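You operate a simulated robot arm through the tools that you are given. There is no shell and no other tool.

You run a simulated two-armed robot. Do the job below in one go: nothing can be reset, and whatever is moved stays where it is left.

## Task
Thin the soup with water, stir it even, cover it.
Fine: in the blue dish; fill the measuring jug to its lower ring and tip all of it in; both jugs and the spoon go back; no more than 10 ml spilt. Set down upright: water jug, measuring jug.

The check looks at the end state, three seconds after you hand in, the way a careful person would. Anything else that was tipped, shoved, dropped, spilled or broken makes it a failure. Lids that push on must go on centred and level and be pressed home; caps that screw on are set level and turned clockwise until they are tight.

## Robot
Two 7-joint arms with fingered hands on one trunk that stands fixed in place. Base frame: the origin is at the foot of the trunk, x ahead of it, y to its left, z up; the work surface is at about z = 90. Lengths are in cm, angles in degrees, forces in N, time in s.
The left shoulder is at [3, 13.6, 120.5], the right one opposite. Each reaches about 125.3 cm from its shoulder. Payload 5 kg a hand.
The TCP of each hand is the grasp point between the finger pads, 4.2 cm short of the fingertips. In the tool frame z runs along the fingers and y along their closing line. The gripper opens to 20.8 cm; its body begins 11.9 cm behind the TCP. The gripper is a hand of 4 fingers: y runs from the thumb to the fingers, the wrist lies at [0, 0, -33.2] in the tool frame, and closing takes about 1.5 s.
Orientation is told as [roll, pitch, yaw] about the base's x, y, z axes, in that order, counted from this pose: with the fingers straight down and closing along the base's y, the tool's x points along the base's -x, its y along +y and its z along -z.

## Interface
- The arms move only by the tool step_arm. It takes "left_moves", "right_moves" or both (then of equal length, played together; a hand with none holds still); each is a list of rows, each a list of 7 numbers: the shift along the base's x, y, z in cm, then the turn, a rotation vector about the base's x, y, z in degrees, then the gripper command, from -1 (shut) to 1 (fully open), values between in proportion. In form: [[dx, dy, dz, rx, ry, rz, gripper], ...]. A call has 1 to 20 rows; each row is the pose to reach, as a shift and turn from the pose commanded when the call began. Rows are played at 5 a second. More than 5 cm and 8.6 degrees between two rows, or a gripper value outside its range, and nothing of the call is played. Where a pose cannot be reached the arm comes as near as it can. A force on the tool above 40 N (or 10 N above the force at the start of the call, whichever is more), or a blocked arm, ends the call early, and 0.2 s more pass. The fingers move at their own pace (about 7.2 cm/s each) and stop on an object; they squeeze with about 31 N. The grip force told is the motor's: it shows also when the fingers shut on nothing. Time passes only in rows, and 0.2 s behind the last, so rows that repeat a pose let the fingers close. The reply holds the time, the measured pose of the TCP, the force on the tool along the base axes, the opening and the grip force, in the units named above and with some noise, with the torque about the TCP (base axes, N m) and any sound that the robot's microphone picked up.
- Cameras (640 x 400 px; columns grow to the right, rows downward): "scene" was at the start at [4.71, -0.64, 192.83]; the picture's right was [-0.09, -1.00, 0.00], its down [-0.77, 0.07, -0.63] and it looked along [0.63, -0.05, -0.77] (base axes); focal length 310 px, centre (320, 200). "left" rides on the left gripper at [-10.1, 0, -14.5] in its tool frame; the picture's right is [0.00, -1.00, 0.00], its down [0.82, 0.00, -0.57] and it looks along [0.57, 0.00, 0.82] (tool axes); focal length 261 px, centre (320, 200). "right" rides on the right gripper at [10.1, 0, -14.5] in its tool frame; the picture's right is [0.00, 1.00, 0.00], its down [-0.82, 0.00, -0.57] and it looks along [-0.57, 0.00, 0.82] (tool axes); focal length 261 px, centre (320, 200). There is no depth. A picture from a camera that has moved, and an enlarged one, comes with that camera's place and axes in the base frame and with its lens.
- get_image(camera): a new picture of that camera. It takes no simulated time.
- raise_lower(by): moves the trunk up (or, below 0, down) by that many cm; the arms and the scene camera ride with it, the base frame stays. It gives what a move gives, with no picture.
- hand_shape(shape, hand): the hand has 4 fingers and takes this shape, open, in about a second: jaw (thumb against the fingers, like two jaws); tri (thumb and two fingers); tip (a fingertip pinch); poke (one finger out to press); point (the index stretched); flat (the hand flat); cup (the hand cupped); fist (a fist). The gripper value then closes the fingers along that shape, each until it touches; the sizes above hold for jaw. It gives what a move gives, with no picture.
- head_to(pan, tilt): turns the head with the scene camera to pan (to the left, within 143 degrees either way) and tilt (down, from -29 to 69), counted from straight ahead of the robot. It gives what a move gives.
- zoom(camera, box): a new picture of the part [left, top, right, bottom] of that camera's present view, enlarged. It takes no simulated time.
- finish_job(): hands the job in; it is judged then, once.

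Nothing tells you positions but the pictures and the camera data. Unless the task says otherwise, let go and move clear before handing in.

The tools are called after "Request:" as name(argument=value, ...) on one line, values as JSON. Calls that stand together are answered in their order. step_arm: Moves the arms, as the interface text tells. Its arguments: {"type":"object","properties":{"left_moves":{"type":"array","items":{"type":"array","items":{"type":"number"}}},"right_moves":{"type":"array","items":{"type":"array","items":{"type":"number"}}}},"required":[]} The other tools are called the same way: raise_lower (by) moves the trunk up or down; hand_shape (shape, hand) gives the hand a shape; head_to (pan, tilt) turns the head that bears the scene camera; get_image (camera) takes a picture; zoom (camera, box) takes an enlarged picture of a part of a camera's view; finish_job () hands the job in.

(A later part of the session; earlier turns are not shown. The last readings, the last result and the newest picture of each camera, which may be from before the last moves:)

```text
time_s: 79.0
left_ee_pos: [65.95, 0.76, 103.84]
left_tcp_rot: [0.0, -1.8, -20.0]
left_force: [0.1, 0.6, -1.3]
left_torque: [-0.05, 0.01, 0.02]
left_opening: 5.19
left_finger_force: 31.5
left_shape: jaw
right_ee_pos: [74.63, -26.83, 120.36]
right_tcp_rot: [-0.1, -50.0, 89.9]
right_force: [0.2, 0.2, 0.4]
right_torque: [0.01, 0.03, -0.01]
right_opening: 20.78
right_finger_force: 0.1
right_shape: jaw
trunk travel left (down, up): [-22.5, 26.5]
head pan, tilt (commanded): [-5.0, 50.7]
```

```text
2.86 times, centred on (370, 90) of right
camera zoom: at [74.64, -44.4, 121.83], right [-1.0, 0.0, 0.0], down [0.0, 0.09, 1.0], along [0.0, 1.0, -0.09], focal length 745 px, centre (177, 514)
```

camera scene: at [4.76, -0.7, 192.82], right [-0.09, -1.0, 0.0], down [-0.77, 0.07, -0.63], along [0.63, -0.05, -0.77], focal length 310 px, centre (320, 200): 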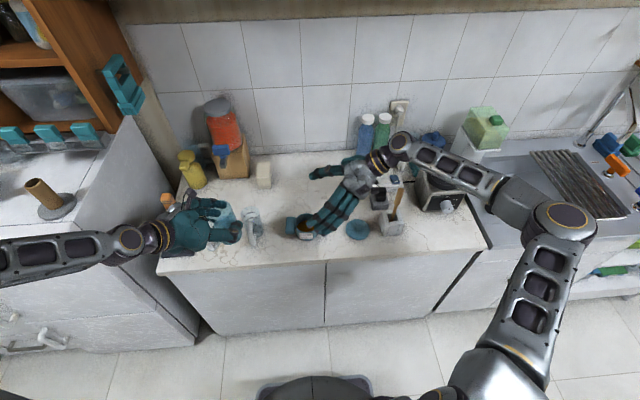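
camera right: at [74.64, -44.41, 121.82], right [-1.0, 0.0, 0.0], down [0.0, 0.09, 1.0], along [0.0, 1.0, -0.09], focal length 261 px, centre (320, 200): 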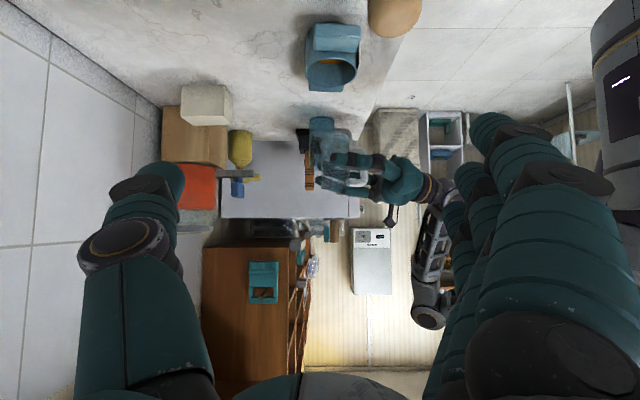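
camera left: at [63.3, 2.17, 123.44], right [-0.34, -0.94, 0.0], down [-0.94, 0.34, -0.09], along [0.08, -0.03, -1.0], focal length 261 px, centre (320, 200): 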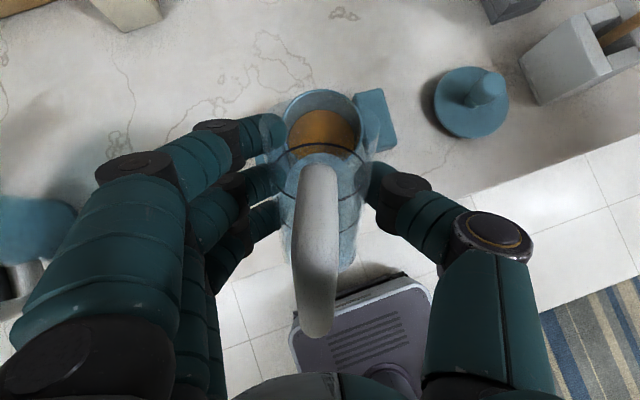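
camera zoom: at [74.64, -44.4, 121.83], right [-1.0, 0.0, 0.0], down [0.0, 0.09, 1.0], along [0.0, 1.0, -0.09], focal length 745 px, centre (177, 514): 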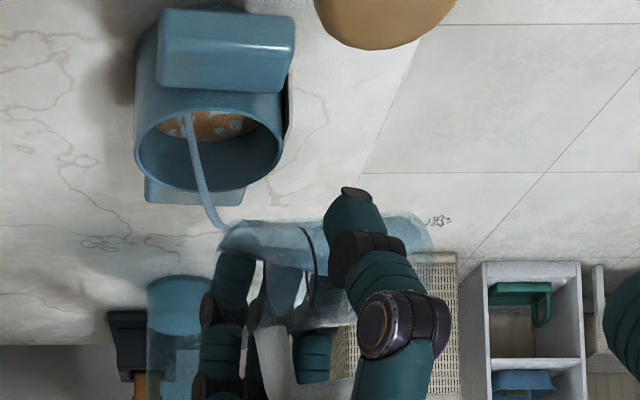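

It's going well. I'll continue to about 86°.

Request:
step_arm(left_moves=[[0.03, 0, 0.1, 0.3, 0.9, 0, -1], [0.06, -0.02, 0.15, 0.7, 1.9, 0, -1], [0.1, -0.03, 0.2, 1.0, 2.8, 0, -1], [0.15, -0.05, 0.3, 1.4, 3.8, 0, -1], [0.2, -0.07, 0.35, 1.7, 4.7, 0, -1], [0.22, -0.08, 0.4, 2.0, 5.6, 0, -1], [0.25, -0.09, 0.5, 2.4, 6.6, 0, -1], [0.3, -0.1, 0.6, 2.7, 7.5, 0, -1]])

Request:
zoom(camera="left", box=[220, 20, 420, 190])

Request:
zoom(camera="right", box=[290, 20, 450, 160])

```text
time_s: 80.8
left_ee_pos: [66.29, 0.74, 104.46]
left_tcp_rot: [-0.1, 6.0, -20.0]
left_force: [0.2, -0.3, -1.1]
left_torque: [0.01, -0.01, 0.0]
left_opening: 5.21
left_finger_force: 31.0
left_shape: jaw
right_ee_pos: [74.62, -26.79, 120.29]
right_tcp_rot: [0.0, -50.0, 90.0]
right_force: [0.6, -0.6, -0.8]
right_torque: [0.01, 0.02, 0.01]
right_opening: 20.79
right_finger_force: 0.0
right_shape: jaw
trunk travel left (down, up): [-22.5, 26.5]
head pan, tilt (commanded): [-5.0, 50.7]
```

```text
2.35 times, centred on (320, 105) of left
camera zoom: at [77.08, -3.27, 117.58], right [-0.34, -0.94, 0.0], down [-0.71, 0.26, 0.66], along [-0.62, 0.22, -0.76], focal length 613 px, centre (320, 424)
```

zoom: 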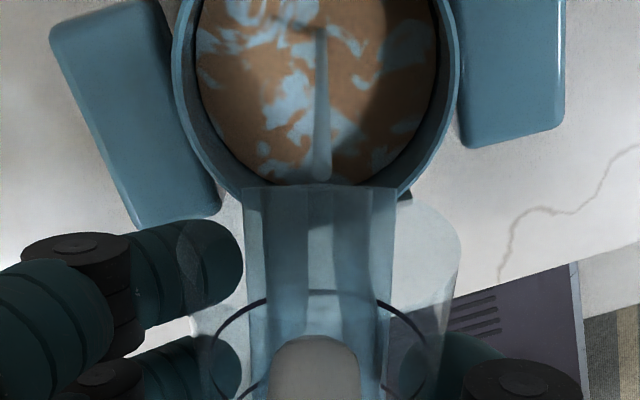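

```text
2.86 times, centred on (370, 90) of right
camera zoom: at [74.64, -44.4, 121.83], right [-1.0, 0.0, 0.0], down [0.0, 0.09, 1.0], along [0.0, 1.0, -0.09], focal length 745 px, centre (177, 514)
```

zoom: 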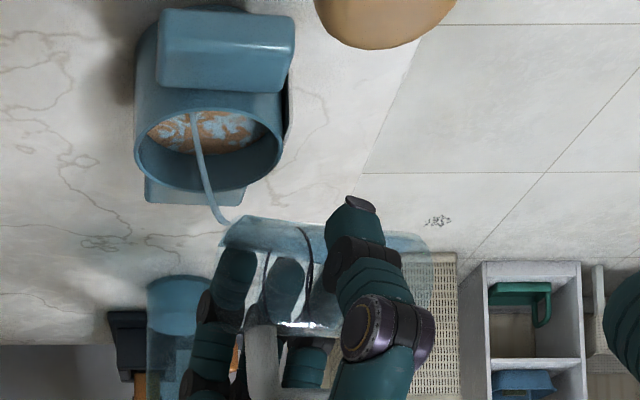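

Most of it is in. I'll continue past horizontal to drain the rest.

Request:
step_arm(left_moves=[[0.07, -0.03, 0.1, 0.4, 1.0, 0, -1], [0.15, -0.05, 0.2, 0.8, 2.1, 0, -1], [0.22, -0.08, 0.3, 1.1, 3.1, 0, -1], [0.3, -0.1, 0.4, 1.5, 4.2, 0, -1], [0.37, -0.13, 0.5, 1.9, 5.2, 0, -1], [0.45, -0.16, 0.6, 2.3, 6.3, 0, -1], [0.52, -0.19, 0.7, 2.7, 7.4, 0, -1], [0.66, -0.24, 0.8, 3.1, 8.5, 0, -1], [0.66, -0.24, 0.8, 3.1, 8.5, 0, -1]])

Request:
zoom(camera="left", box=[220, 20, 420, 190])

Request:
zoom(camera="right", box=[290, 20, 450, 160])

```text
time_s: 82.8
left_ee_pos: [66.92, 0.43, 105.24]
left_tcp_rot: [-0.1, 15.1, -20.0]
left_force: [0.1, 0.6, -1.4]
left_torque: [0.02, -0.05, -0.01]
left_opening: 5.22
left_finger_force: 31.0
left_shape: jaw
right_ee_pos: [74.55, -26.8, 120.32]
right_tcp_rot: [0.0, -50.0, 90.0]
right_force: [0.2, -0.1, 0.1]
right_torque: [-0.02, 0.0, -0.04]
right_opening: 20.78
right_finger_force: 0.1
right_shape: jaw
trunk travel left (down, up): [-22.5, 26.5]
head pan, tilt (commanded): [-5.0, 50.7]
```

```text
2.35 times, centred on (320, 105) of left
camera zoom: at [79.52, -4.17, 116.48], right [-0.34, -0.94, 0.0], down [-0.61, 0.22, 0.77], along [-0.72, 0.26, -0.64], focal length 613 px, centre (320, 424)
```

zoom: 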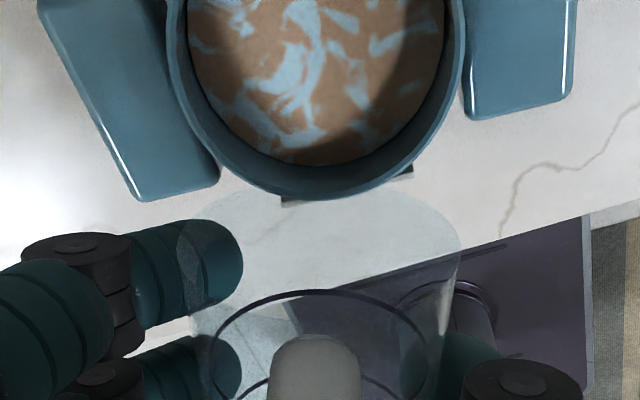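

```text
2.86 times, centred on (370, 90) of right
camera zoom: at [74.59, -44.41, 121.86], right [-1.0, 0.0, 0.0], down [0.0, 0.09, 1.0], along [0.0, 1.0, -0.09], focal length 745 px, centre (177, 514)
```

zoom: 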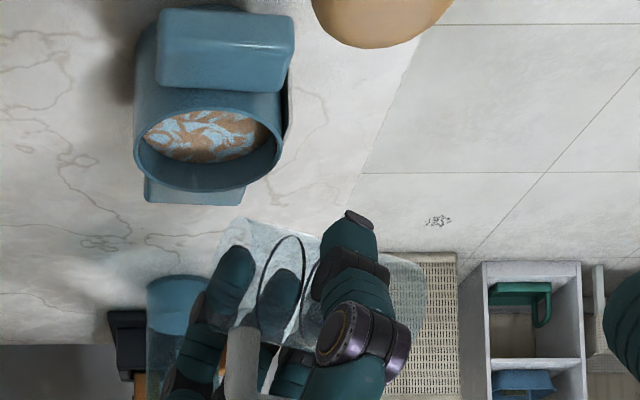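

The jug looks empty. I'll tip it a little further and hold so any last drops fall.

Request:
step_arm(left_moves=[[0.2, -0.08, 0.15, 0.9, 2.3, 0, -1], [0.4, -0.15, 0.3, 1.7, 4.7, 0, -1], [0.6, -0.23, 0.45, 2.6, 7.0, 0, -1], [0.85, -0.31, 0.6, 3.4, 9.4, 0, -1], [0.85, -0.31, 0.6, 3.4, 9.4, 0, -1], [0.85, -0.31, 0.6, 3.4, 9.4, 0, -1], [0.85, -0.31, 0.6, 3.4, 9.4, 0, -1], [0.85, -0.31, 0.6, 3.4, 9.4, 0, -1], [0.85, -0.31, 0.6, 3.4, 9.4, 0, -1]])

Request:
zoom(camera="left", box=[220, 20, 420, 250])

Request:
zoom(camera="right", box=[330, 60, 410, 160])

```text
time_s: 84.8
left_ee_pos: [67.81, 0.04, 105.8]
left_tcp_rot: [0.0, 25.1, -19.9]
left_force: [0.0, -0.3, -0.7]
left_torque: [0.0, 0.01, 0.02]
left_opening: 5.19
left_finger_force: 30.7
left_shape: jaw
right_ee_pos: [74.68, -26.75, 120.35]
right_tcp_rot: [0.1, -50.0, 90.0]
right_force: [0.0, -0.3, 0.7]
right_torque: [-0.01, 0.0, -0.04]
right_opening: 20.78
right_finger_force: 0.1
right_shape: jaw
trunk travel left (down, up): [-22.5, 26.5]
head pan, tilt (commanded): [-5.0, 50.7]
```

```text
1.74 times, centred on (320, 135) of left
camera zoom: at [82.02, -5.14, 114.56], right [-0.34, -0.94, 0.0], down [-0.47, 0.17, 0.87], along [-0.81, 0.29, -0.5], focal length 453 px, centre (320, 313)
```

zoom: 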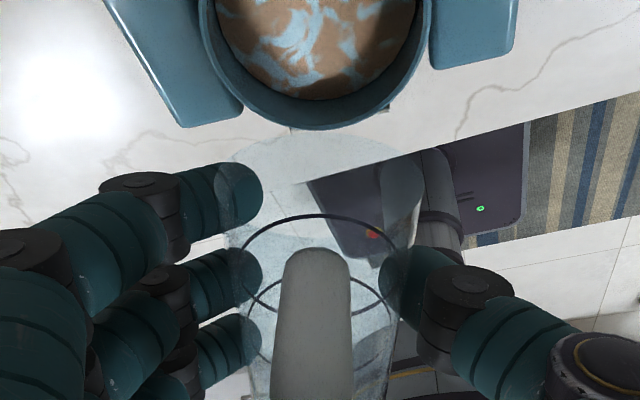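

```text
4.00 times, centred on (370, 110) of right
camera zoom: at [74.62, -44.4, 121.85], right [-1.0, 0.0, 0.0], down [0.0, 0.09, 1.0], along [0.0, 1.0, -0.09], focal length 1043 px, centre (120, 560)
```

zoom: 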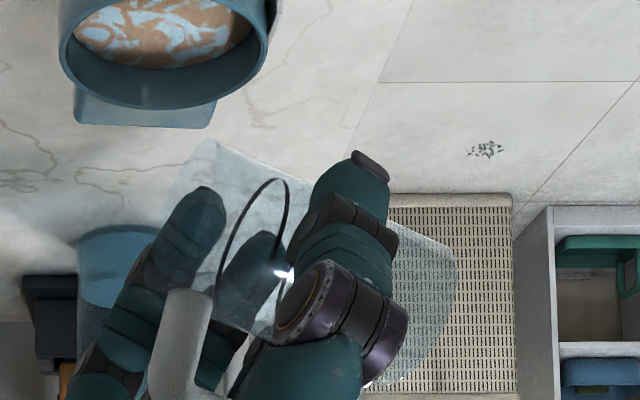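

The measuring jug is empty. I'll bring it back upright along the same path.

Request:
step_arm(left_moves=[[-0.3, 0.15, 0.3, -2.2, -6.1, 0, -1], [-0.6, 0.3, 0.6, -4.4, -12.2, 0, -1], [-0.9, 0.45, 0.8, -6.7, -18.3, 0, -1], [-1.2, 0.6, 0.9, -8.9, -24.4, 0, -1], [-1.5, 0.75, 0.9, -11.1, -30.6, 0, -1], [-1.8, 0.9, 0.8, -13.3, -36.7, 0, -1], [-2.1, 1.05, 0.7, -15.5, -42.8, 0, -1], [-2.4, 1.2, 0.5, -17.8, -48.9, 0, -1], [-2.7, 1.35, 0.4, -20.0, -55.0, 0, -1], [-3.05, 1.55, 0.3, -22.2, -61.1, 0, -1]])

Request:
step_arm(left_moves=[[0.5, 1.6, 0.3, -1.4, -3.8, 0, -1], [1.0, 3.1, 0.6, -2.7, -7.5, 0, -1], [1.6, 4.7, 0.9, -4.1, -11.3, 0, -1], [2.1, 6.2, 1.2, -5.5, -15.0, 0, -1], [2.6, 7.8, 1.4, -6.8, -18.8, 0, -1], [3.1, 9.4, 1.6, -8.2, -22.6, 0, -1], [3.6, 10.9, 1.8, -9.6, -26.3, 0, -1], [4.2, 12.5, 2.0, -11.0, -30.1, 0, -1], [4.7, 14.0, 2.1, -12.3, -33.8, 0, -1], [5.2, 15.6, 2.2, -13.7, -37.6, 0, -1], [5.2, 15.6, 2.2, -13.7, -37.6, 0, -1]])

Request:
step_arm(left_moves=[[0.5, 0.2, 0, 0, 0, 3, -1], [1.0, 0.5, 0, 0, 0, 6, -1], [1.6, 0.8, 0, 0, 0, 9, -1], [2.2, 1.1, 0, 0, 0, 12, -1], [2.8, 1.4, 0, 0, 0, 15, -1], [3.2, 1.6, 0, 0, 0, 18, -1], [3.4, 1.7, 0, 0, 0, 20, -1], [3.4, 1.7, -2, 0, 0, 20, -1], [3.4, 1.7, -4, 0, 0, 20, -1], [3.4, 1.7, -4, 0, 0, 20, -1]])

Request:
get_image(camera="left")

Request:
zoom(camera="right", box=[290, 60, 450, 220])

Request:
zoom(camera="scene", box=[180, 180, 320, 280])

```text
time_s: 87.0
left_ee_pos: [64.64, 1.72, 106.2]
left_tcp_rot: [-0.1, -40.1, -20.1]
left_force: [0.9, -0.1, 0.0]
left_torque: [-0.01, 0.06, -0.03]
left_opening: 5.18
left_finger_force: 30.8
left_shape: jaw
right_ee_pos: [74.63, -26.76, 120.34]
right_tcp_rot: [0.0, -50.0, 90.0]
right_force: [0.6, 0.6, 0.4]
right_torque: [-0.06, 0.01, 0.04]
right_opening: 20.79
right_finger_force: 0.0
right_shape: jaw
trunk travel left (down, up): [-22.5, 26.5]
head pan, tilt (commanded): [-5.0, 50.7]
```

```text
time_s: 89.4
left_ee_pos: [69.92, 17.12, 108.34]
left_tcp_rot: [0.4, -79.9, -20.4]
left_force: [0.6, 0.7, -0.5]
left_torque: [-0.01, -0.01, 0.06]
left_opening: 5.18
left_finger_force: 30.6
left_shape: jaw
right_ee_pos: [74.55, -26.88, 120.36]
right_tcp_rot: [0.0, -50.1, 90.0]
right_force: [0.5, -1.1, -0.1]
right_torque: [0.08, -0.02, -0.01]
right_opening: 20.78
right_finger_force: 0.1
right_shape: jaw
trunk travel left (down, up): [-22.5, 26.5]
head pan, tilt (commanded): [-5.0, 50.7]
```

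```text
time_s: 91.6
left_ee_pos: [73.29, 18.88, 104.41]
left_tcp_rot: [0.1, -80.0, -0.2]
left_force: [-0.5, 0.1, -0.5]
left_torque: [-0.01, 0.0, -0.01]
left_opening: 5.17
left_finger_force: 31.0
left_shape: jaw
right_ee_pos: [74.61, -26.83, 120.26]
right_tcp_rot: [0.1, -49.9, 90.0]
right_force: [-0.1, -0.1, 0.1]
right_torque: [0.03, 0.01, 0.01]
right_opening: 20.78
right_finger_force: 0.0
right_shape: jaw
trunk travel left (down, up): [-22.5, 26.5]
head pan, tilt (commanded): [-5.0, 50.7]
```

```text
taken
camera left: at [60.72, 18.84, 116.79], right [0.0, -1.0, 0.0], down [-0.71, 0.0, -0.71], along [0.71, 0.0, -0.71], focal length 261 px, centre (320, 200)
```

left: 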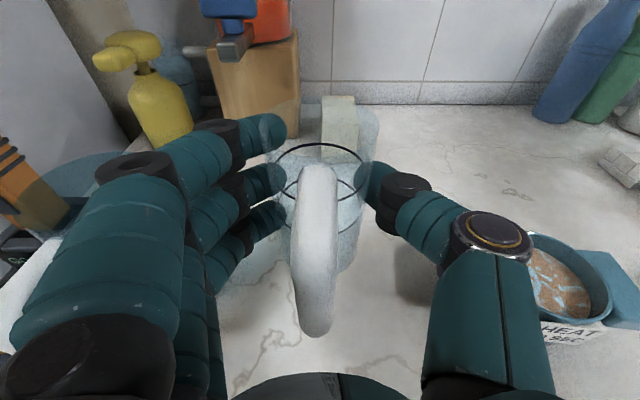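

```text
2.50 times, centred on (370, 140) of right
camera zoom: at [74.6, -44.4, 121.87], right [-1.0, 0.0, 0.0], down [0.0, 0.09, 1.0], along [0.0, 1.0, -0.09], focal length 652 px, centre (195, 350)
```

zoom: 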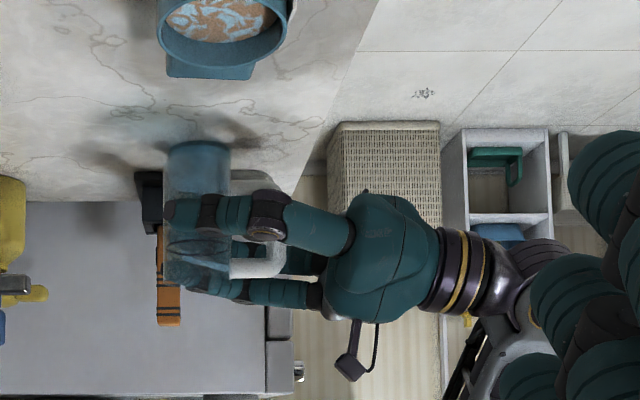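

```text
4.00 times, centred on (250, 230) of scene
camera zoom: at [4.69, -0.65, 192.83], right [-0.09, -1.0, 0.0], down [-0.77, 0.07, -0.63], along [0.63, -0.05, -0.77], focal length 1240 px, centre (600, 80)
```

zoom: 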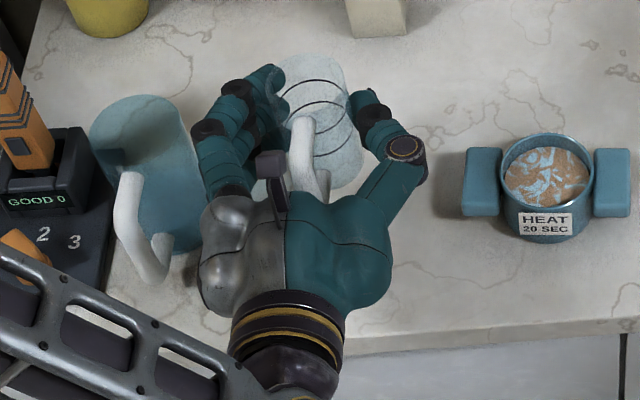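

It's level and above its spot with no slip. I'll lower it to the counter gently.

Request:
step_arm(left_moves=[[0, 0, -1.5, 0, 0, 0, -1], [0, 0, -3, 0, 0, 0, -1], [0, 0, -4.5, 0, 0, 0, -1], [0, 0, -6, 0, 0, 0, -1], [0, 0, -7, 0, 0, 0, -1], [0, 0, -7, 0, 0, 0, -1]])

Request:
step_arm(left_moves=[[0, 0, -0.2, 0, 0, 0, -1], [0, 0, -0.4, 0, 0, 0, -1], [0, 0, -0.4, 0, 0, 0, -1]])

```text
time_s: 93.0
left_ee_pos: [73.27, 19.03, 97.39]
left_tcp_rot: [0.2, -79.9, -0.3]
left_force: [0.6, 0.4, -1.0]
left_torque: [0.05, -0.03, 0.01]
left_opening: 5.19
left_finger_force: 31.4
left_shape: jaw
right_ee_pos: [74.56, -26.84, 120.27]
right_tcp_rot: [0.0, -50.0, 89.9]
right_force: [0.3, -0.5, 0.6]
right_torque: [-0.01, 0.02, 0.0]
right_opening: 20.8
right_finger_force: 0.1
right_shape: jaw
trunk travel left (down, up): [-22.5, 26.5]
head pan, tilt (commanded): [-5.0, 50.7]
```

```text
time_s: 93.8
left_ee_pos: [73.23, 18.94, 96.98]
left_tcp_rot: [0.1, -79.9, -0.3]
left_force: [-0.7, 0.1, -1.2]
left_torque: [0.0, -0.03, -0.02]
left_opening: 5.2
left_finger_force: 30.8
left_shape: jaw
right_ee_pos: [74.64, -26.77, 120.24]
right_tcp_rot: [0.0, -50.0, 90.0]
right_force: [0.4, -0.8, 0.9]
right_torque: [0.0, 0.0, 0.02]
right_opening: 20.78
right_finger_force: 0.1
right_shape: jaw
trunk travel left (down, up): [-22.5, 26.5]
head pan, tilt (commanded): [-5.0, 50.7]
```

Request:
step_arm(left_moves=[[0, 0, -0.15, 0, 0, 0, -1], [0, 0, -0.25, 0, 0, 0, -1], [0, 0, -0.25, 0, 0, 0, -1]])

```text
time_s: 94.6
left_ee_pos: [73.27, 18.94, 96.73]
left_tcp_rot: [0.2, -80.0, -0.2]
left_force: [0.2, 0.0, 2.7]
left_torque: [0.09, 0.0, 0.01]
left_opening: 5.18
left_finger_force: 31.2
left_shape: jaw
right_ee_pos: [74.52, -26.94, 120.31]
right_tcp_rot: [0.0, -50.1, 89.9]
right_force: [0.1, 0.7, -0.2]
right_torque: [0.01, -0.03, 0.0]
right_opening: 20.8
right_finger_force: 0.1
right_shape: jaw
trunk travel left (down, up): [-22.5, 26.5]
head pan, tilt (commanded): [-5.0, 50.7]
```

The jug has touched down lightly. I'll open the fingers slowly.

Request:
step_arm(left_moves=[[0, 0, 0, 0, 0, 0, -0.45], [0, 0, 0, 0, 0, 0, -0.38], [0, 0, 0, 0, 0, 0, -0.3], [0, 0, 0, 0, 0, 0, -0.2], [0, 0, 0, 0, 0, 0, -0.1], [0, 0, 0, 0, 0, 0, -0.06], [0, 0, 0, 0, 0, 0, -0.06]])

Request:
get_image(camera="left")

Request:
zoom(camera="scene", box=[180, 180, 320, 280])

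```text
time_s: 96.2
left_ee_pos: [73.23, 19.0, 96.75]
left_tcp_rot: [0.2, -80.0, -0.2]
left_force: [0.6, 0.0, -0.5]
left_torque: [-0.04, 0.0, -0.04]
left_opening: 9.7
left_finger_force: 0.0
left_shape: jaw
right_ee_pos: [74.58, -26.72, 120.36]
right_tcp_rot: [0.0, -50.0, 90.0]
right_force: [-0.5, -0.7, 0.5]
right_torque: [0.01, 0.03, 0.04]
right_opening: 20.79
right_finger_force: 0.0
right_shape: jaw
trunk travel left (down, up): [-22.5, 26.5]
head pan, tilt (commanded): [-5.0, 50.7]
```

```text
taken
camera left: at [60.75, 18.93, 109.12], right [0.0, -1.0, 0.0], down [-0.71, 0.0, -0.71], along [0.71, 0.0, -0.71], focal length 261 px, centre (320, 200)
```

left: 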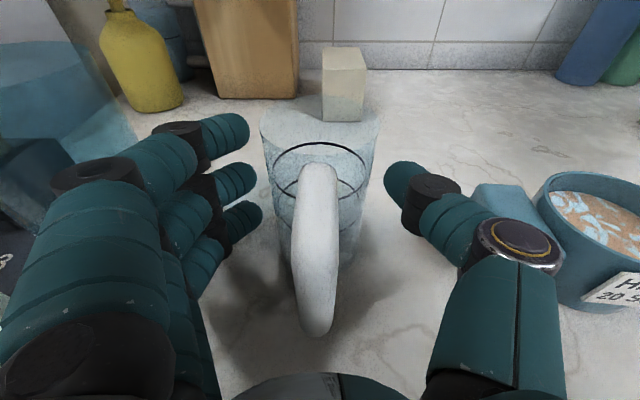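

```text
4.00 times, centred on (250, 230) of scene
camera zoom: at [4.71, -0.65, 192.83], right [-0.09, -1.0, 0.0], down [-0.77, 0.07, -0.63], along [0.63, -0.05, -0.77], focal length 1240 px, centre (600, 80)
```

zoom: 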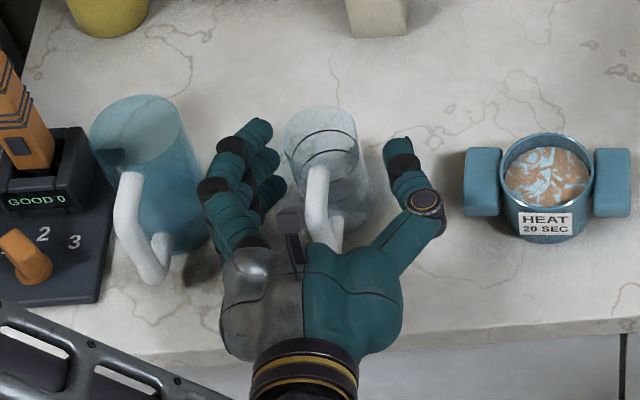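

Both jugs are back in place. I'll withdraw the left hand along the reverse path and park it clear to the left.

Request:
step_arm(left_moves=[[-0.7, 0, 1.2, 0, 4, 0, -0.06], [-1.5, 0, 2.6, 0, 8, 0, -0.06], [-2.3, 0, 4.0, 0, 12, 0, -0.06], [-3.0, 0, 5.3, 0, 16, 0, -0.06], [-4.1, 0, 7.4, 0, 23, 0, -0.06], [-5.3, 0, 9.7, 0, 30, 0, -0.06], [-7, 0, 12, 0, 30, 0, -0.06], [-9, 0, 15, 0, 30, 0, -0.06], [-9.5, 1, 18.5, 0, 30, 0, -0.06], [-9.5, 3, 22, 0, 30, 0, -0.06], [-9.5, 6, 25, 0, 30, 0, 0], [-9.5, 10, 27, 0, 30, 0, 0], [-9.5, 14, 28, 0, 30, 0, 0], [-9.5, 17, 28, 0, 30, 0, 0], [-9.5, 17, 28, 0, 30, 0, 0]])

Request:
get_image(camera="scene")

Request:
zoom(camera="scene", box=[150, 170, 310, 270])

Request:
zoom(camera="scene", box=[270, 160, 430, 260])

```text
time_s: 99.4
left_ee_pos: [63.74, 35.96, 124.7]
left_tcp_rot: [0.0, -50.0, 0.0]
left_force: [-0.1, 0.0, 0.1]
left_torque: [0.08, 0.02, 0.03]
left_opening: 10.31
left_finger_force: 0.1
left_shape: jaw
right_ee_pos: [74.56, -26.82, 120.34]
right_tcp_rot: [0.0, -50.0, 90.0]
right_force: [-0.5, 0.3, -0.4]
right_torque: [0.06, -0.04, 0.0]
right_opening: 20.81
right_finger_force: 0.0
right_shape: jaw
trunk travel left (down, up): [-22.5, 26.5]
head pan, tilt (commanded): [-5.0, 50.7]
```

```text
taken
camera scene: at [4.7, -0.74, 192.82], right [-0.09, -1.0, 0.0], down [-0.77, 0.07, -0.63], along [0.63, -0.05, -0.77], focal length 310 px, centre (320, 200)
```

scene: 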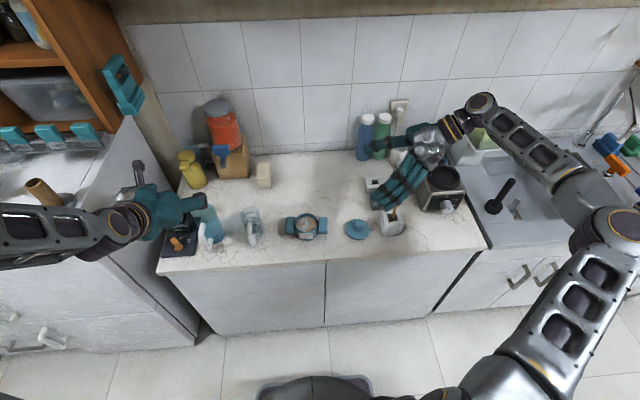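

```text
4.00 times, centred on (230, 220) of scene
camera zoom: at [4.7, -0.74, 192.82], right [-0.09, -1.0, 0.0], down [-0.77, 0.07, -0.63], along [0.63, -0.05, -0.77], focal length 1240 px, centre (680, 120)
```

zoom: 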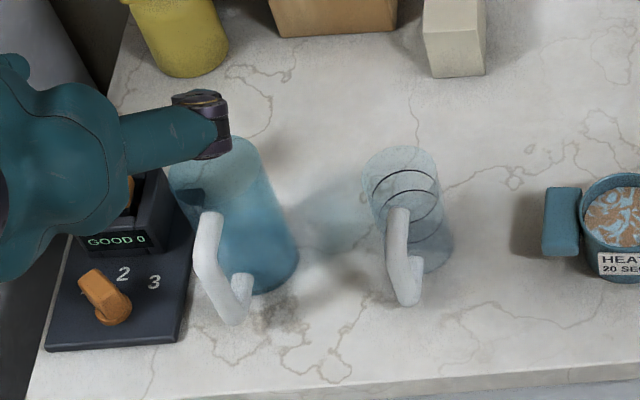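

```text
4.00 times, centred on (350, 210) of scene
camera zoom: at [4.7, -0.74, 192.82], right [-0.09, -1.0, 0.0], down [-0.77, 0.07, -0.63], along [0.63, -0.05, -0.77], focal length 1240 px, centre (200, 160)
```

zoom: 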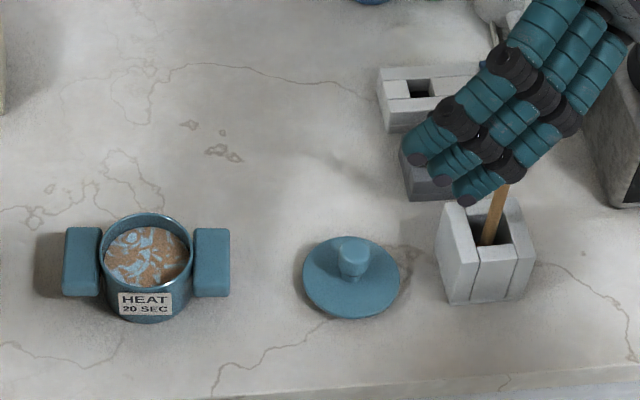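

No spill is visible and both jugs stand where they began. Now for the spoon: I'll return the right hand to fingers-down above the holder to get a good look at it.

Request:
step_arm(right_moves=[[0, 0, 2, -8, 0, 0, 1], [0, 0, 4, -16, 0, 0, 1], [0, 0, 6, -24, 0, 0, 1], [0, 0, 8, -32, 0, 0, 1], [0, 0, 10, -40, 0, 0, 1], [0, 0, 12, -45, 0, 0, 1], [0, 0, 14, -50, 0, 0, 1]])

Request:
step_arm(right_moves=[[0, 0, 0, 0, 0, -8, 1], [0, 0, 0, 0, 0, -16, 1], [0, 0, 0, 0, 0, -24, 1], [0, -0.5, 0, 0, 0, -32, 1], [0, -1, 0, 0, 0, -40, 1], [-0.5, -1.5, 0, 0, 0, -48, 1], [-1, -2, 0, 0, 0, -56, 1], [-1.5, -3, 0, 0, 0, -64, 1], [-2, -4, 0, 0, 0, -72, 1], [-2.5, -5, 0, 0, 0, -80, 1], [-2.5, -6, 0, 0, 0, -85, 1], [-2.5, -6, 0, 0, 0, -90, 1]])

Request:
get_image(camera="right")

Request:
zoom(camera="right", box=[230, 40, 410, 200])

Request:
zoom(camera="scene", box=[340, 170, 440, 250])

```text
time_s: 101.0
left_ee_pos: [63.61, 36.03, 124.63]
left_tcp_rot: [0.0, -49.9, 0.0]
left_force: [0.4, 0.6, 0.2]
left_torque: [-0.12, -0.03, -0.1]
left_opening: 10.35
left_finger_force: 0.1
left_shape: jaw
right_ee_pos: [74.6, -26.85, 134.47]
right_tcp_rot: [0.1, 0.1, 89.9]
right_force: [-0.1, -0.2, 0.8]
right_torque: [-0.09, -0.02, 0.0]
right_opening: 20.8
right_finger_force: 0.1
right_shape: jaw
trunk travel left (down, up): [-22.5, 26.5]
head pan, tilt (commanded): [-5.0, 50.7]
```

```text
time_s: 103.6
left_ee_pos: [63.65, 36.01, 124.71]
left_tcp_rot: [-0.1, -49.9, 0.0]
left_force: [-0.2, -0.2, -0.2]
left_torque: [-0.01, -0.03, -0.06]
left_opening: 10.35
left_finger_force: 0.1
left_shape: jaw
right_ee_pos: [72.16, -32.95, 134.35]
right_tcp_rot: [0.0, 0.1, -0.1]
right_force: [0.1, -0.9, 0.0]
right_torque: [-0.05, -0.02, 0.0]
right_opening: 20.77
right_finger_force: 0.1
right_shape: jaw
trunk travel left (down, up): [-22.5, 26.5]
head pan, tilt (commanded): [-5.0, 50.7]
```

```text
taken
camera right: at [62.13, -32.89, 148.76], right [0.01, 1.0, 0.0], down [0.82, 0.0, 0.57], along [0.57, 0.0, -0.82], focal length 261 px, centre (320, 200)
```

right: 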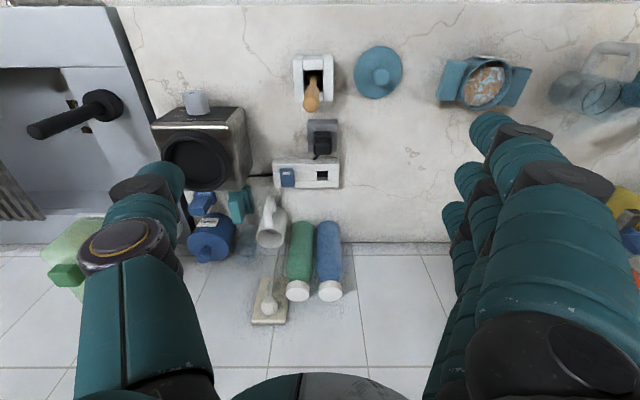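

```text
2.50 times, centred on (320, 120) of right
camera zoom: at [62.13, -32.89, 148.76], right [0.01, 1.0, 0.0], down [0.82, 0.0, 0.57], along [0.57, 0.0, -0.82], focal length 652 px, centre (320, 400)
```

zoom: 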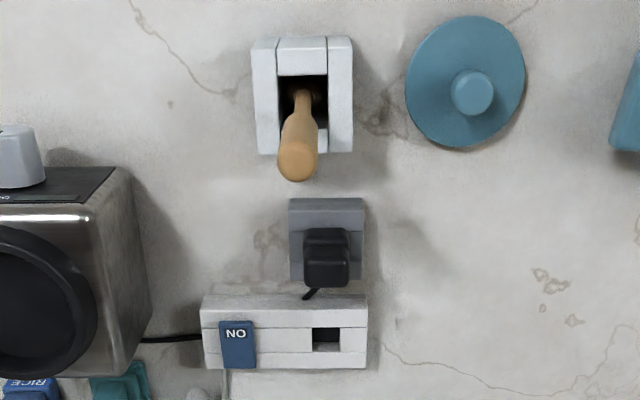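

```text
5.00 times, centred on (390, 210) of scene
camera zoom: at [4.7, -0.56, 192.83], right [-0.09, -1.0, 0.0], down [-0.77, 0.07, -0.63], along [0.63, -0.06, -0.77], focal length 1550 px, centre (-30, 150)
```

zoom: 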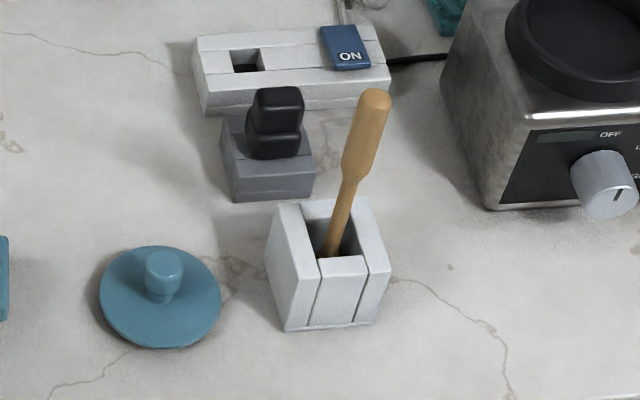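

The spoon's thick handle runs from about z=106 to z=114 near (71.3, -34.05), leaning slightly. I'll narrow the grip, line up above it and descend partway.

Request:
step_arm(right_moves=[[0, 0, 0, 0, 0, 0, 0.3], [-0.4, -0.5, 0, 0, 0, 0, -0.1], [-0.85, -1.1, 0, 0, 0, 0, -0.3], [-0.85, -1.1, -4, 0, 0, 0, -0.3], [-0.85, -1.1, -8, 0, 0, 0, -0.3], [-0.85, -1.1, -12, 0, 0, 0, -0.3], [-0.85, -1.1, -15, 0, 0, 0, -0.3], [-0.85, -1.1, -15, 0, 0, 0, -0.3]])

Request:
get_image(camera="right")

Request:
zoom(camera="scene", box=[340, 130, 460, 250])

```text
time_s: 105.4
left_ee_pos: [63.54, 35.95, 124.7]
left_tcp_rot: [0.0, -49.9, 0.0]
left_force: [-0.6, -0.6, 0.1]
left_torque: [-0.05, 0.0, 0.0]
left_opening: 10.32
left_finger_force: 0.1
left_shape: jaw
right_ee_pos: [71.36, -34.07, 119.32]
right_tcp_rot: [0.0, -0.1, -0.2]
right_force: [-1.2, 0.5, -0.7]
right_torque: [-0.01, -0.06, 0.02]
right_opening: 7.32
right_finger_force: 0.1
right_shape: jaw
trunk travel left (down, up): [-22.5, 26.5]
head pan, tilt (commanded): [-5.0, 50.7]
```

```text
taken
camera right: at [61.26, -34.05, 133.74], right [0.0, 1.0, 0.0], down [0.82, 0.0, 0.57], along [0.57, 0.0, -0.82], focal length 261 px, centre (320, 200)
```

right: 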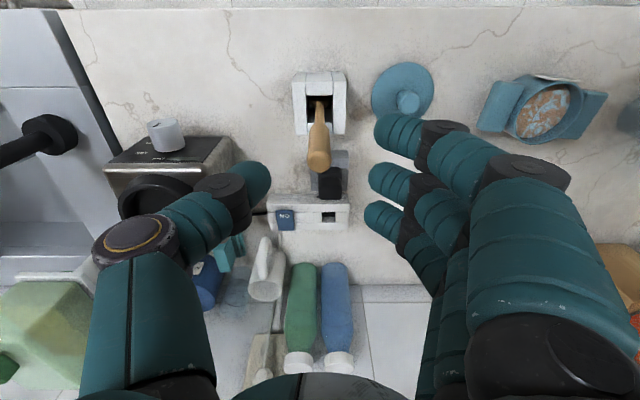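

```text
3.33 times, centred on (400, 190) of scene
camera zoom: at [4.61, -0.61, 192.83], right [-0.09, -1.0, 0.0], down [-0.77, 0.07, -0.63], along [0.63, -0.06, -0.77], focal length 1034 px, centre (53, 233)
```

zoom: 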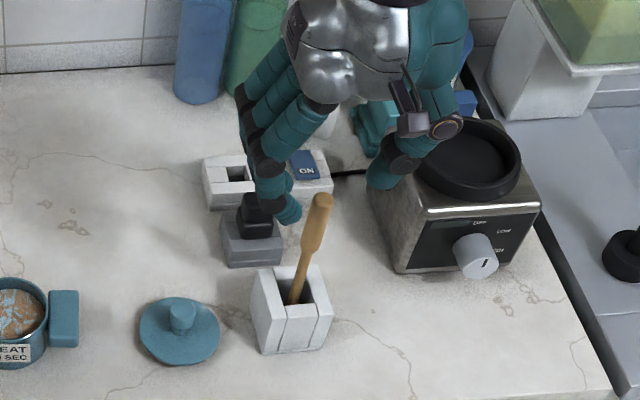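

The spoon is centred between thumb and fingers, with clearance to the neighbouring appliances. I'll descend to grip height.

Request:
step_arm(right_moves=[[0, 0, -2, 0, 0, 0, -0.3], [0, 0, -4, 0, 0, 0, -0.3], [0, 0, -6, 0, 0, 0, -0.3], [0, 0, -8, 0, 0, 0, -0.3], [0, 0, -8.6, 0, 0, 0, -0.3], [0, 0, -8.6, 0, 0, 0, -0.3]])

Request:
get_image(camera="right")

Request:
zoom(camera="scene", box=[340, 130, 460, 250])

```text
time_s: 106.8
left_ee_pos: [63.7, 35.96, 124.68]
left_tcp_rot: [0.0, -49.9, -0.2]
left_force: [0.2, -0.1, -0.2]
left_torque: [0.01, 0.01, 0.03]
left_opening: 10.36
left_finger_force: 0.1
left_shape: jaw
right_ee_pos: [71.23, -33.99, 110.64]
right_tcp_rot: [0.0, 0.0, 0.0]
right_force: [-0.5, 0.5, 0.6]
right_torque: [0.02, 0.01, 0.01]
right_opening: 7.34
right_finger_force: 0.1
right_shape: jaw
trunk travel left (down, up): [-22.5, 26.5]
head pan, tilt (commanded): [-5.0, 50.7]
```

```text
taken
camera right: at [61.23, -33.98, 125.11], right [0.0, 1.0, 0.0], down [0.82, 0.0, 0.57], along [0.57, 0.0, -0.82], focal length 261 px, centre (320, 200)
```

right: 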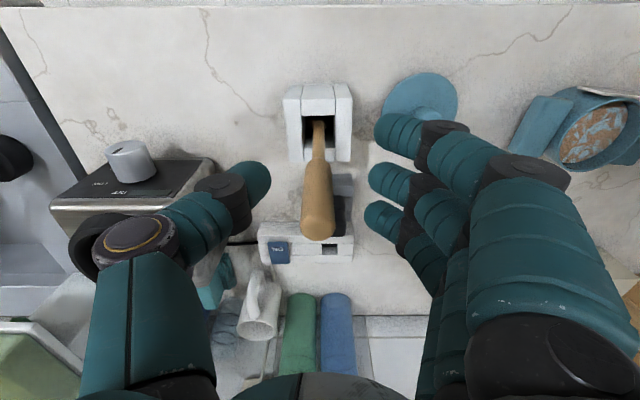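

```text
3.33 times, centred on (400, 190) of scene
camera zoom: at [4.72, -0.65, 192.83], right [-0.09, -1.0, 0.0], down [-0.77, 0.07, -0.63], along [0.63, -0.05, -0.77], focal length 1034 px, centre (53, 233)
```

zoom: 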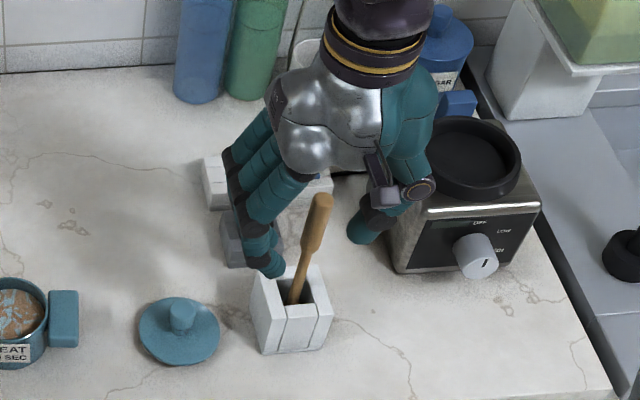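

The grip is centred on the thick part of the handle, so I'll close.

Request:
step_arm(right_moves=[[0, 0, 0, 0, 0, 0, -0.5], [0, 0, 0, 0, 0, 0, -0.65], [0, 0, 0, 0, 0, 0, -0.75], [0, 0, 0, 0, 0, 0, -0.85], [0, 0, 0, 0, 0, 0, -1], [0, 0, 0, 0, 0, 0, -1], [0, 0, 0, 0, 0, 0, -1]])

Request:
get_image(camera="right")

Request:
zoom(camera="scene", box=[340, 150, 440, 250])

```text
time_s: 108.4
left_ee_pos: [63.77, 35.92, 124.72]
left_tcp_rot: [-0.1, -49.8, -0.1]
left_force: [0.5, -0.2, 0.3]
left_torque: [0.03, 0.03, -0.01]
left_opening: 10.35
left_finger_force: 0.0
left_shape: jaw
right_ee_pos: [71.24, -33.95, 110.68]
right_tcp_rot: [0.0, 0.0, 0.0]
right_force: [0.8, 1.3, -0.4]
right_torque: [0.28, 0.02, -0.01]
right_opening: 0.31
right_finger_force: 31.0
right_shape: jaw
trunk travel left (down, up): [-22.5, 26.5]
head pan, tilt (commanded): [-5.0, 50.7]
```

```text
taken
camera right: at [61.22, -33.94, 125.12], right [0.0, 1.0, 0.0], down [0.82, 0.0, 0.57], along [0.57, 0.0, -0.82], focal length 261 px, centre (320, 200)
```

right: 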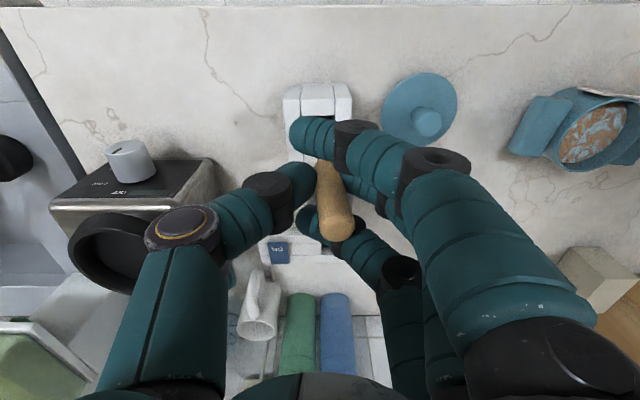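

```text
4.00 times, centred on (390, 200) of scene
camera zoom: at [4.71, -0.63, 192.83], right [-0.09, -1.0, 0.0], down [-0.77, 0.07, -0.63], along [0.63, -0.05, -0.77], focal length 1240 px, centre (40, 200)
```

zoom: 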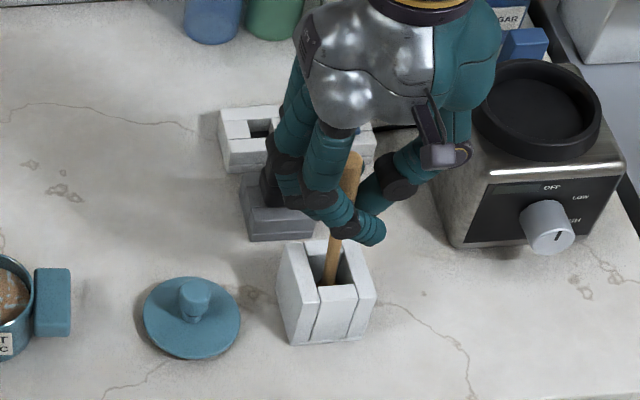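

The spoon is held, with a slight lean. I'll lift it straight up slowly, watching forces for any snag in the holder.

Request:
step_arm(right_moves=[[0, 0, 0.5, 0, 0, 0, -1], [0, 0, 1.2, 0, 0, 0, -1], [0, 0, 2, 0, 0, 0, -1], [0, 0, 3, 0, 0, 0, -1], [0, 0, 4, 0, 0, 0, -1], [0, 0, 4, 0, 0, 0, -1]])

Request:
zoom(camera="scene", box=[340, 150, 440, 250])

Request:
get_image(camera="right")

```text
time_s: 109.8
left_ee_pos: [63.75, 35.99, 124.89]
left_tcp_rot: [-0.1, -49.9, -0.1]
left_force: [0.6, 0.0, 0.3]
left_torque: [-0.01, 0.04, 0.03]
left_opening: 10.33
left_finger_force: 0.1
left_shape: jaw
right_ee_pos: [71.27, -34.06, 114.74]
right_tcp_rot: [0.0, 0.0, 0.0]
right_force: [0.4, 1.5, 1.2]
right_torque: [0.31, 0.03, -0.03]
right_opening: 0.31
right_finger_force: 30.9
right_shape: jaw
trunk travel left (down, up): [-22.5, 26.5]
head pan, tilt (commanded): [-5.0, 50.7]
```

```text
4.00 times, centred on (390, 200) of scene
camera zoom: at [4.73, -0.63, 192.82], right [-0.09, -1.0, 0.0], down [-0.77, 0.07, -0.63], along [0.63, -0.05, -0.77], focal length 1240 px, centre (40, 200)
```

zoom: 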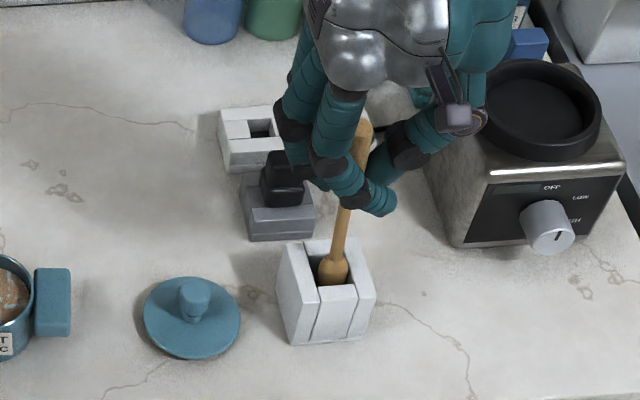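

```text
taken
camera right: at [61.25, -34.0, 129.14], right [0.0, 1.0, 0.0], down [0.82, 0.0, 0.57], along [0.57, 0.0, -0.82], focal length 261 px, centre (320, 200)
```

right: 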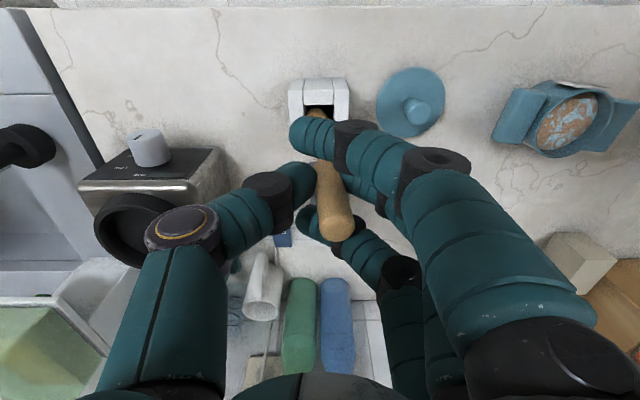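

It's rising freely and its rounded bowl is showing in the holder. I'll keep lifting until it clears.

Request:
step_arm(right_moves=[[0, 0, 1, 0, 0, 0, -1], [0, 0, 2.5, 0, 0, 0, -1], [0, 0, 4, 0, 0, 0, -1], [0, 0, 6, 0, 0, 0, -1], [0, 0, 8, 0, 0, 0, -1], [0, 0, 10, 0, 0, 0, -1], [0, 0, 12, 0, 0, 0, -1], [0, 0, 12, 0, 0, 0, -1]])

Request:
zoom(camera="scene", box=[340, 120, 460, 250])

Request:
get_image(camera="right")

```text
time_s: 111.6
left_ee_pos: [63.68, 35.84, 124.67]
left_tcp_rot: [0.0, -49.9, -0.2]
left_force: [0.3, -0.7, 0.8]
left_torque: [0.03, 0.0, 0.01]
left_opening: 10.32
left_finger_force: 0.0
left_shape: jaw
right_ee_pos: [71.22, -34.05, 126.55]
right_tcp_rot: [0.0, 0.1, 0.0]
right_force: [0.1, -0.3, 0.1]
right_torque: [0.03, 0.05, 0.01]
right_opening: 0.27
right_finger_force: 31.1
right_shape: jaw
trunk travel left (down, up): [-22.5, 26.5]
head pan, tilt (commanded): [-5.0, 50.7]
```

```text
3.08 times, centred on (400, 185) of scene
camera zoom: at [4.76, -0.67, 192.82], right [-0.09, -1.0, 0.0], down [-0.77, 0.07, -0.63], along [0.63, -0.05, -0.77], focal length 954 px, centre (74, 246)
```

zoom: 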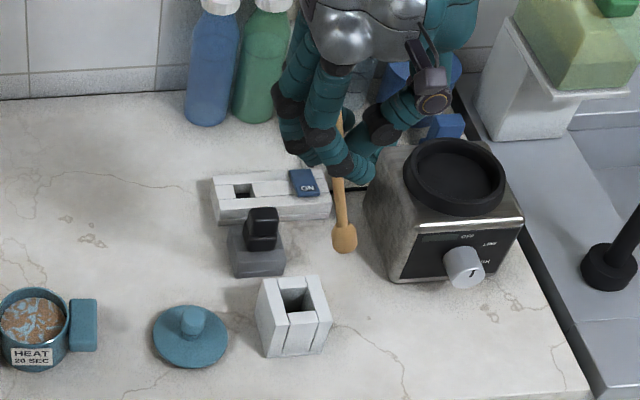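

```text
taken
camera right: at [61.23, -34.01, 141.02], right [0.0, 1.0, 0.0], down [0.82, 0.0, 0.57], along [0.57, 0.0, -0.82], focal length 261 px, centre (320, 200)
```

right: 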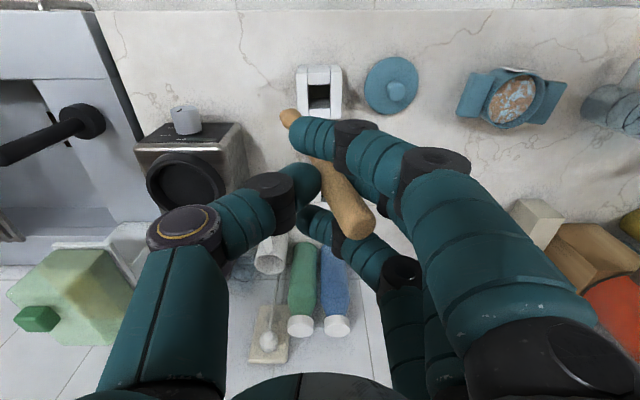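

The spoon is out of the holder but has swung to a lean of about 15° in the grip. I'll roll the hand by the same amount to bring the spoon vertical.

Request:
step_arm(right_moves=[[0, 0, 0.5, 4, 0, 0, -1], [0, 0, 1, 8, 0, 0, -1], [0, 0, 1.5, 12, 0, 0, -1], [0, 0, 1.5, 15.5, 0, 0, -1], [0, 0, 1.5, 15.5, 0, 0, -1]])

Request:
get_image(camera="right")

Request:
zoom(camera="scene", box=[340, 130, 440, 230])

Request:
get_image(camera="left")

```text
time_s: 112.8
left_ee_pos: [63.72, 36.01, 124.64]
left_tcp_rot: [-0.1, -49.9, 0.0]
left_force: [-0.2, 0.8, -0.1]
left_torque: [-0.07, -0.04, 0.01]
left_opening: 10.31
left_finger_force: 0.0
left_shape: jaw
right_ee_pos: [71.31, -33.95, 128.23]
right_tcp_rot: [15.5, 0.0, 0.0]
right_force: [0.3, 0.3, 0.2]
right_torque: [-0.06, -0.02, -0.02]
right_opening: 0.27
right_finger_force: 31.1
right_shape: jaw
trunk travel left (down, up): [-22.5, 26.5]
head pan, tilt (commanded): [-5.0, 50.7]
```

```text
taken
camera right: at [61.23, -37.83, 142.12], right [0.0, 0.96, 0.27], down [0.82, -0.16, 0.55], along [0.57, 0.22, -0.79], focal length 261 px, centre (320, 200)
```

right: 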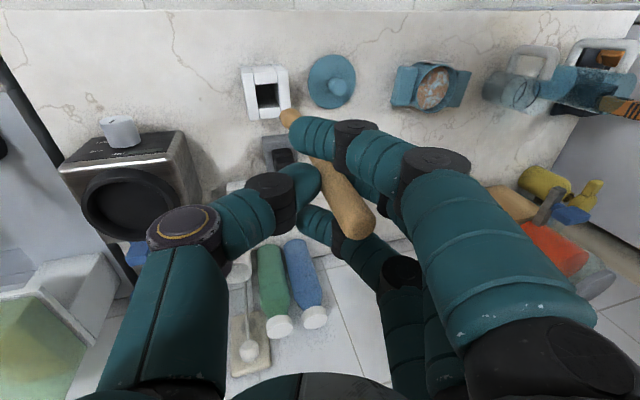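

```text
4.00 times, centred on (390, 180) of scene
camera zoom: at [4.69, -0.55, 192.83], right [-0.09, -1.0, 0.0], down [-0.77, 0.07, -0.63], along [0.63, -0.06, -0.77], focal length 1240 px, centre (40, 280)
```

zoom: 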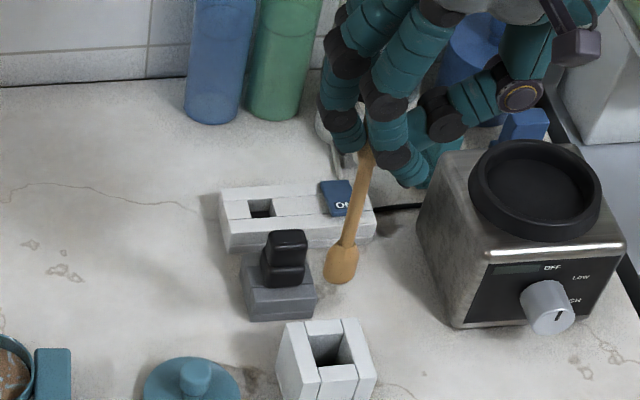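

```text
taken
camera left: at [58.99, 35.98, 141.6], right [0.0, -1.0, 0.0], down [-0.97, 0.0, -0.26], along [0.26, 0.0, -0.97], focal length 261 px, centre (320, 200)
```

left: 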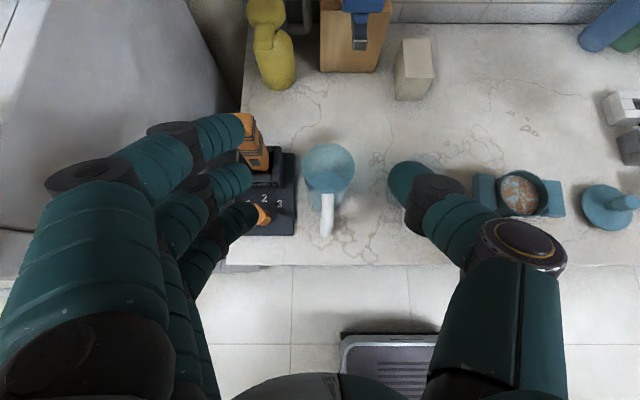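

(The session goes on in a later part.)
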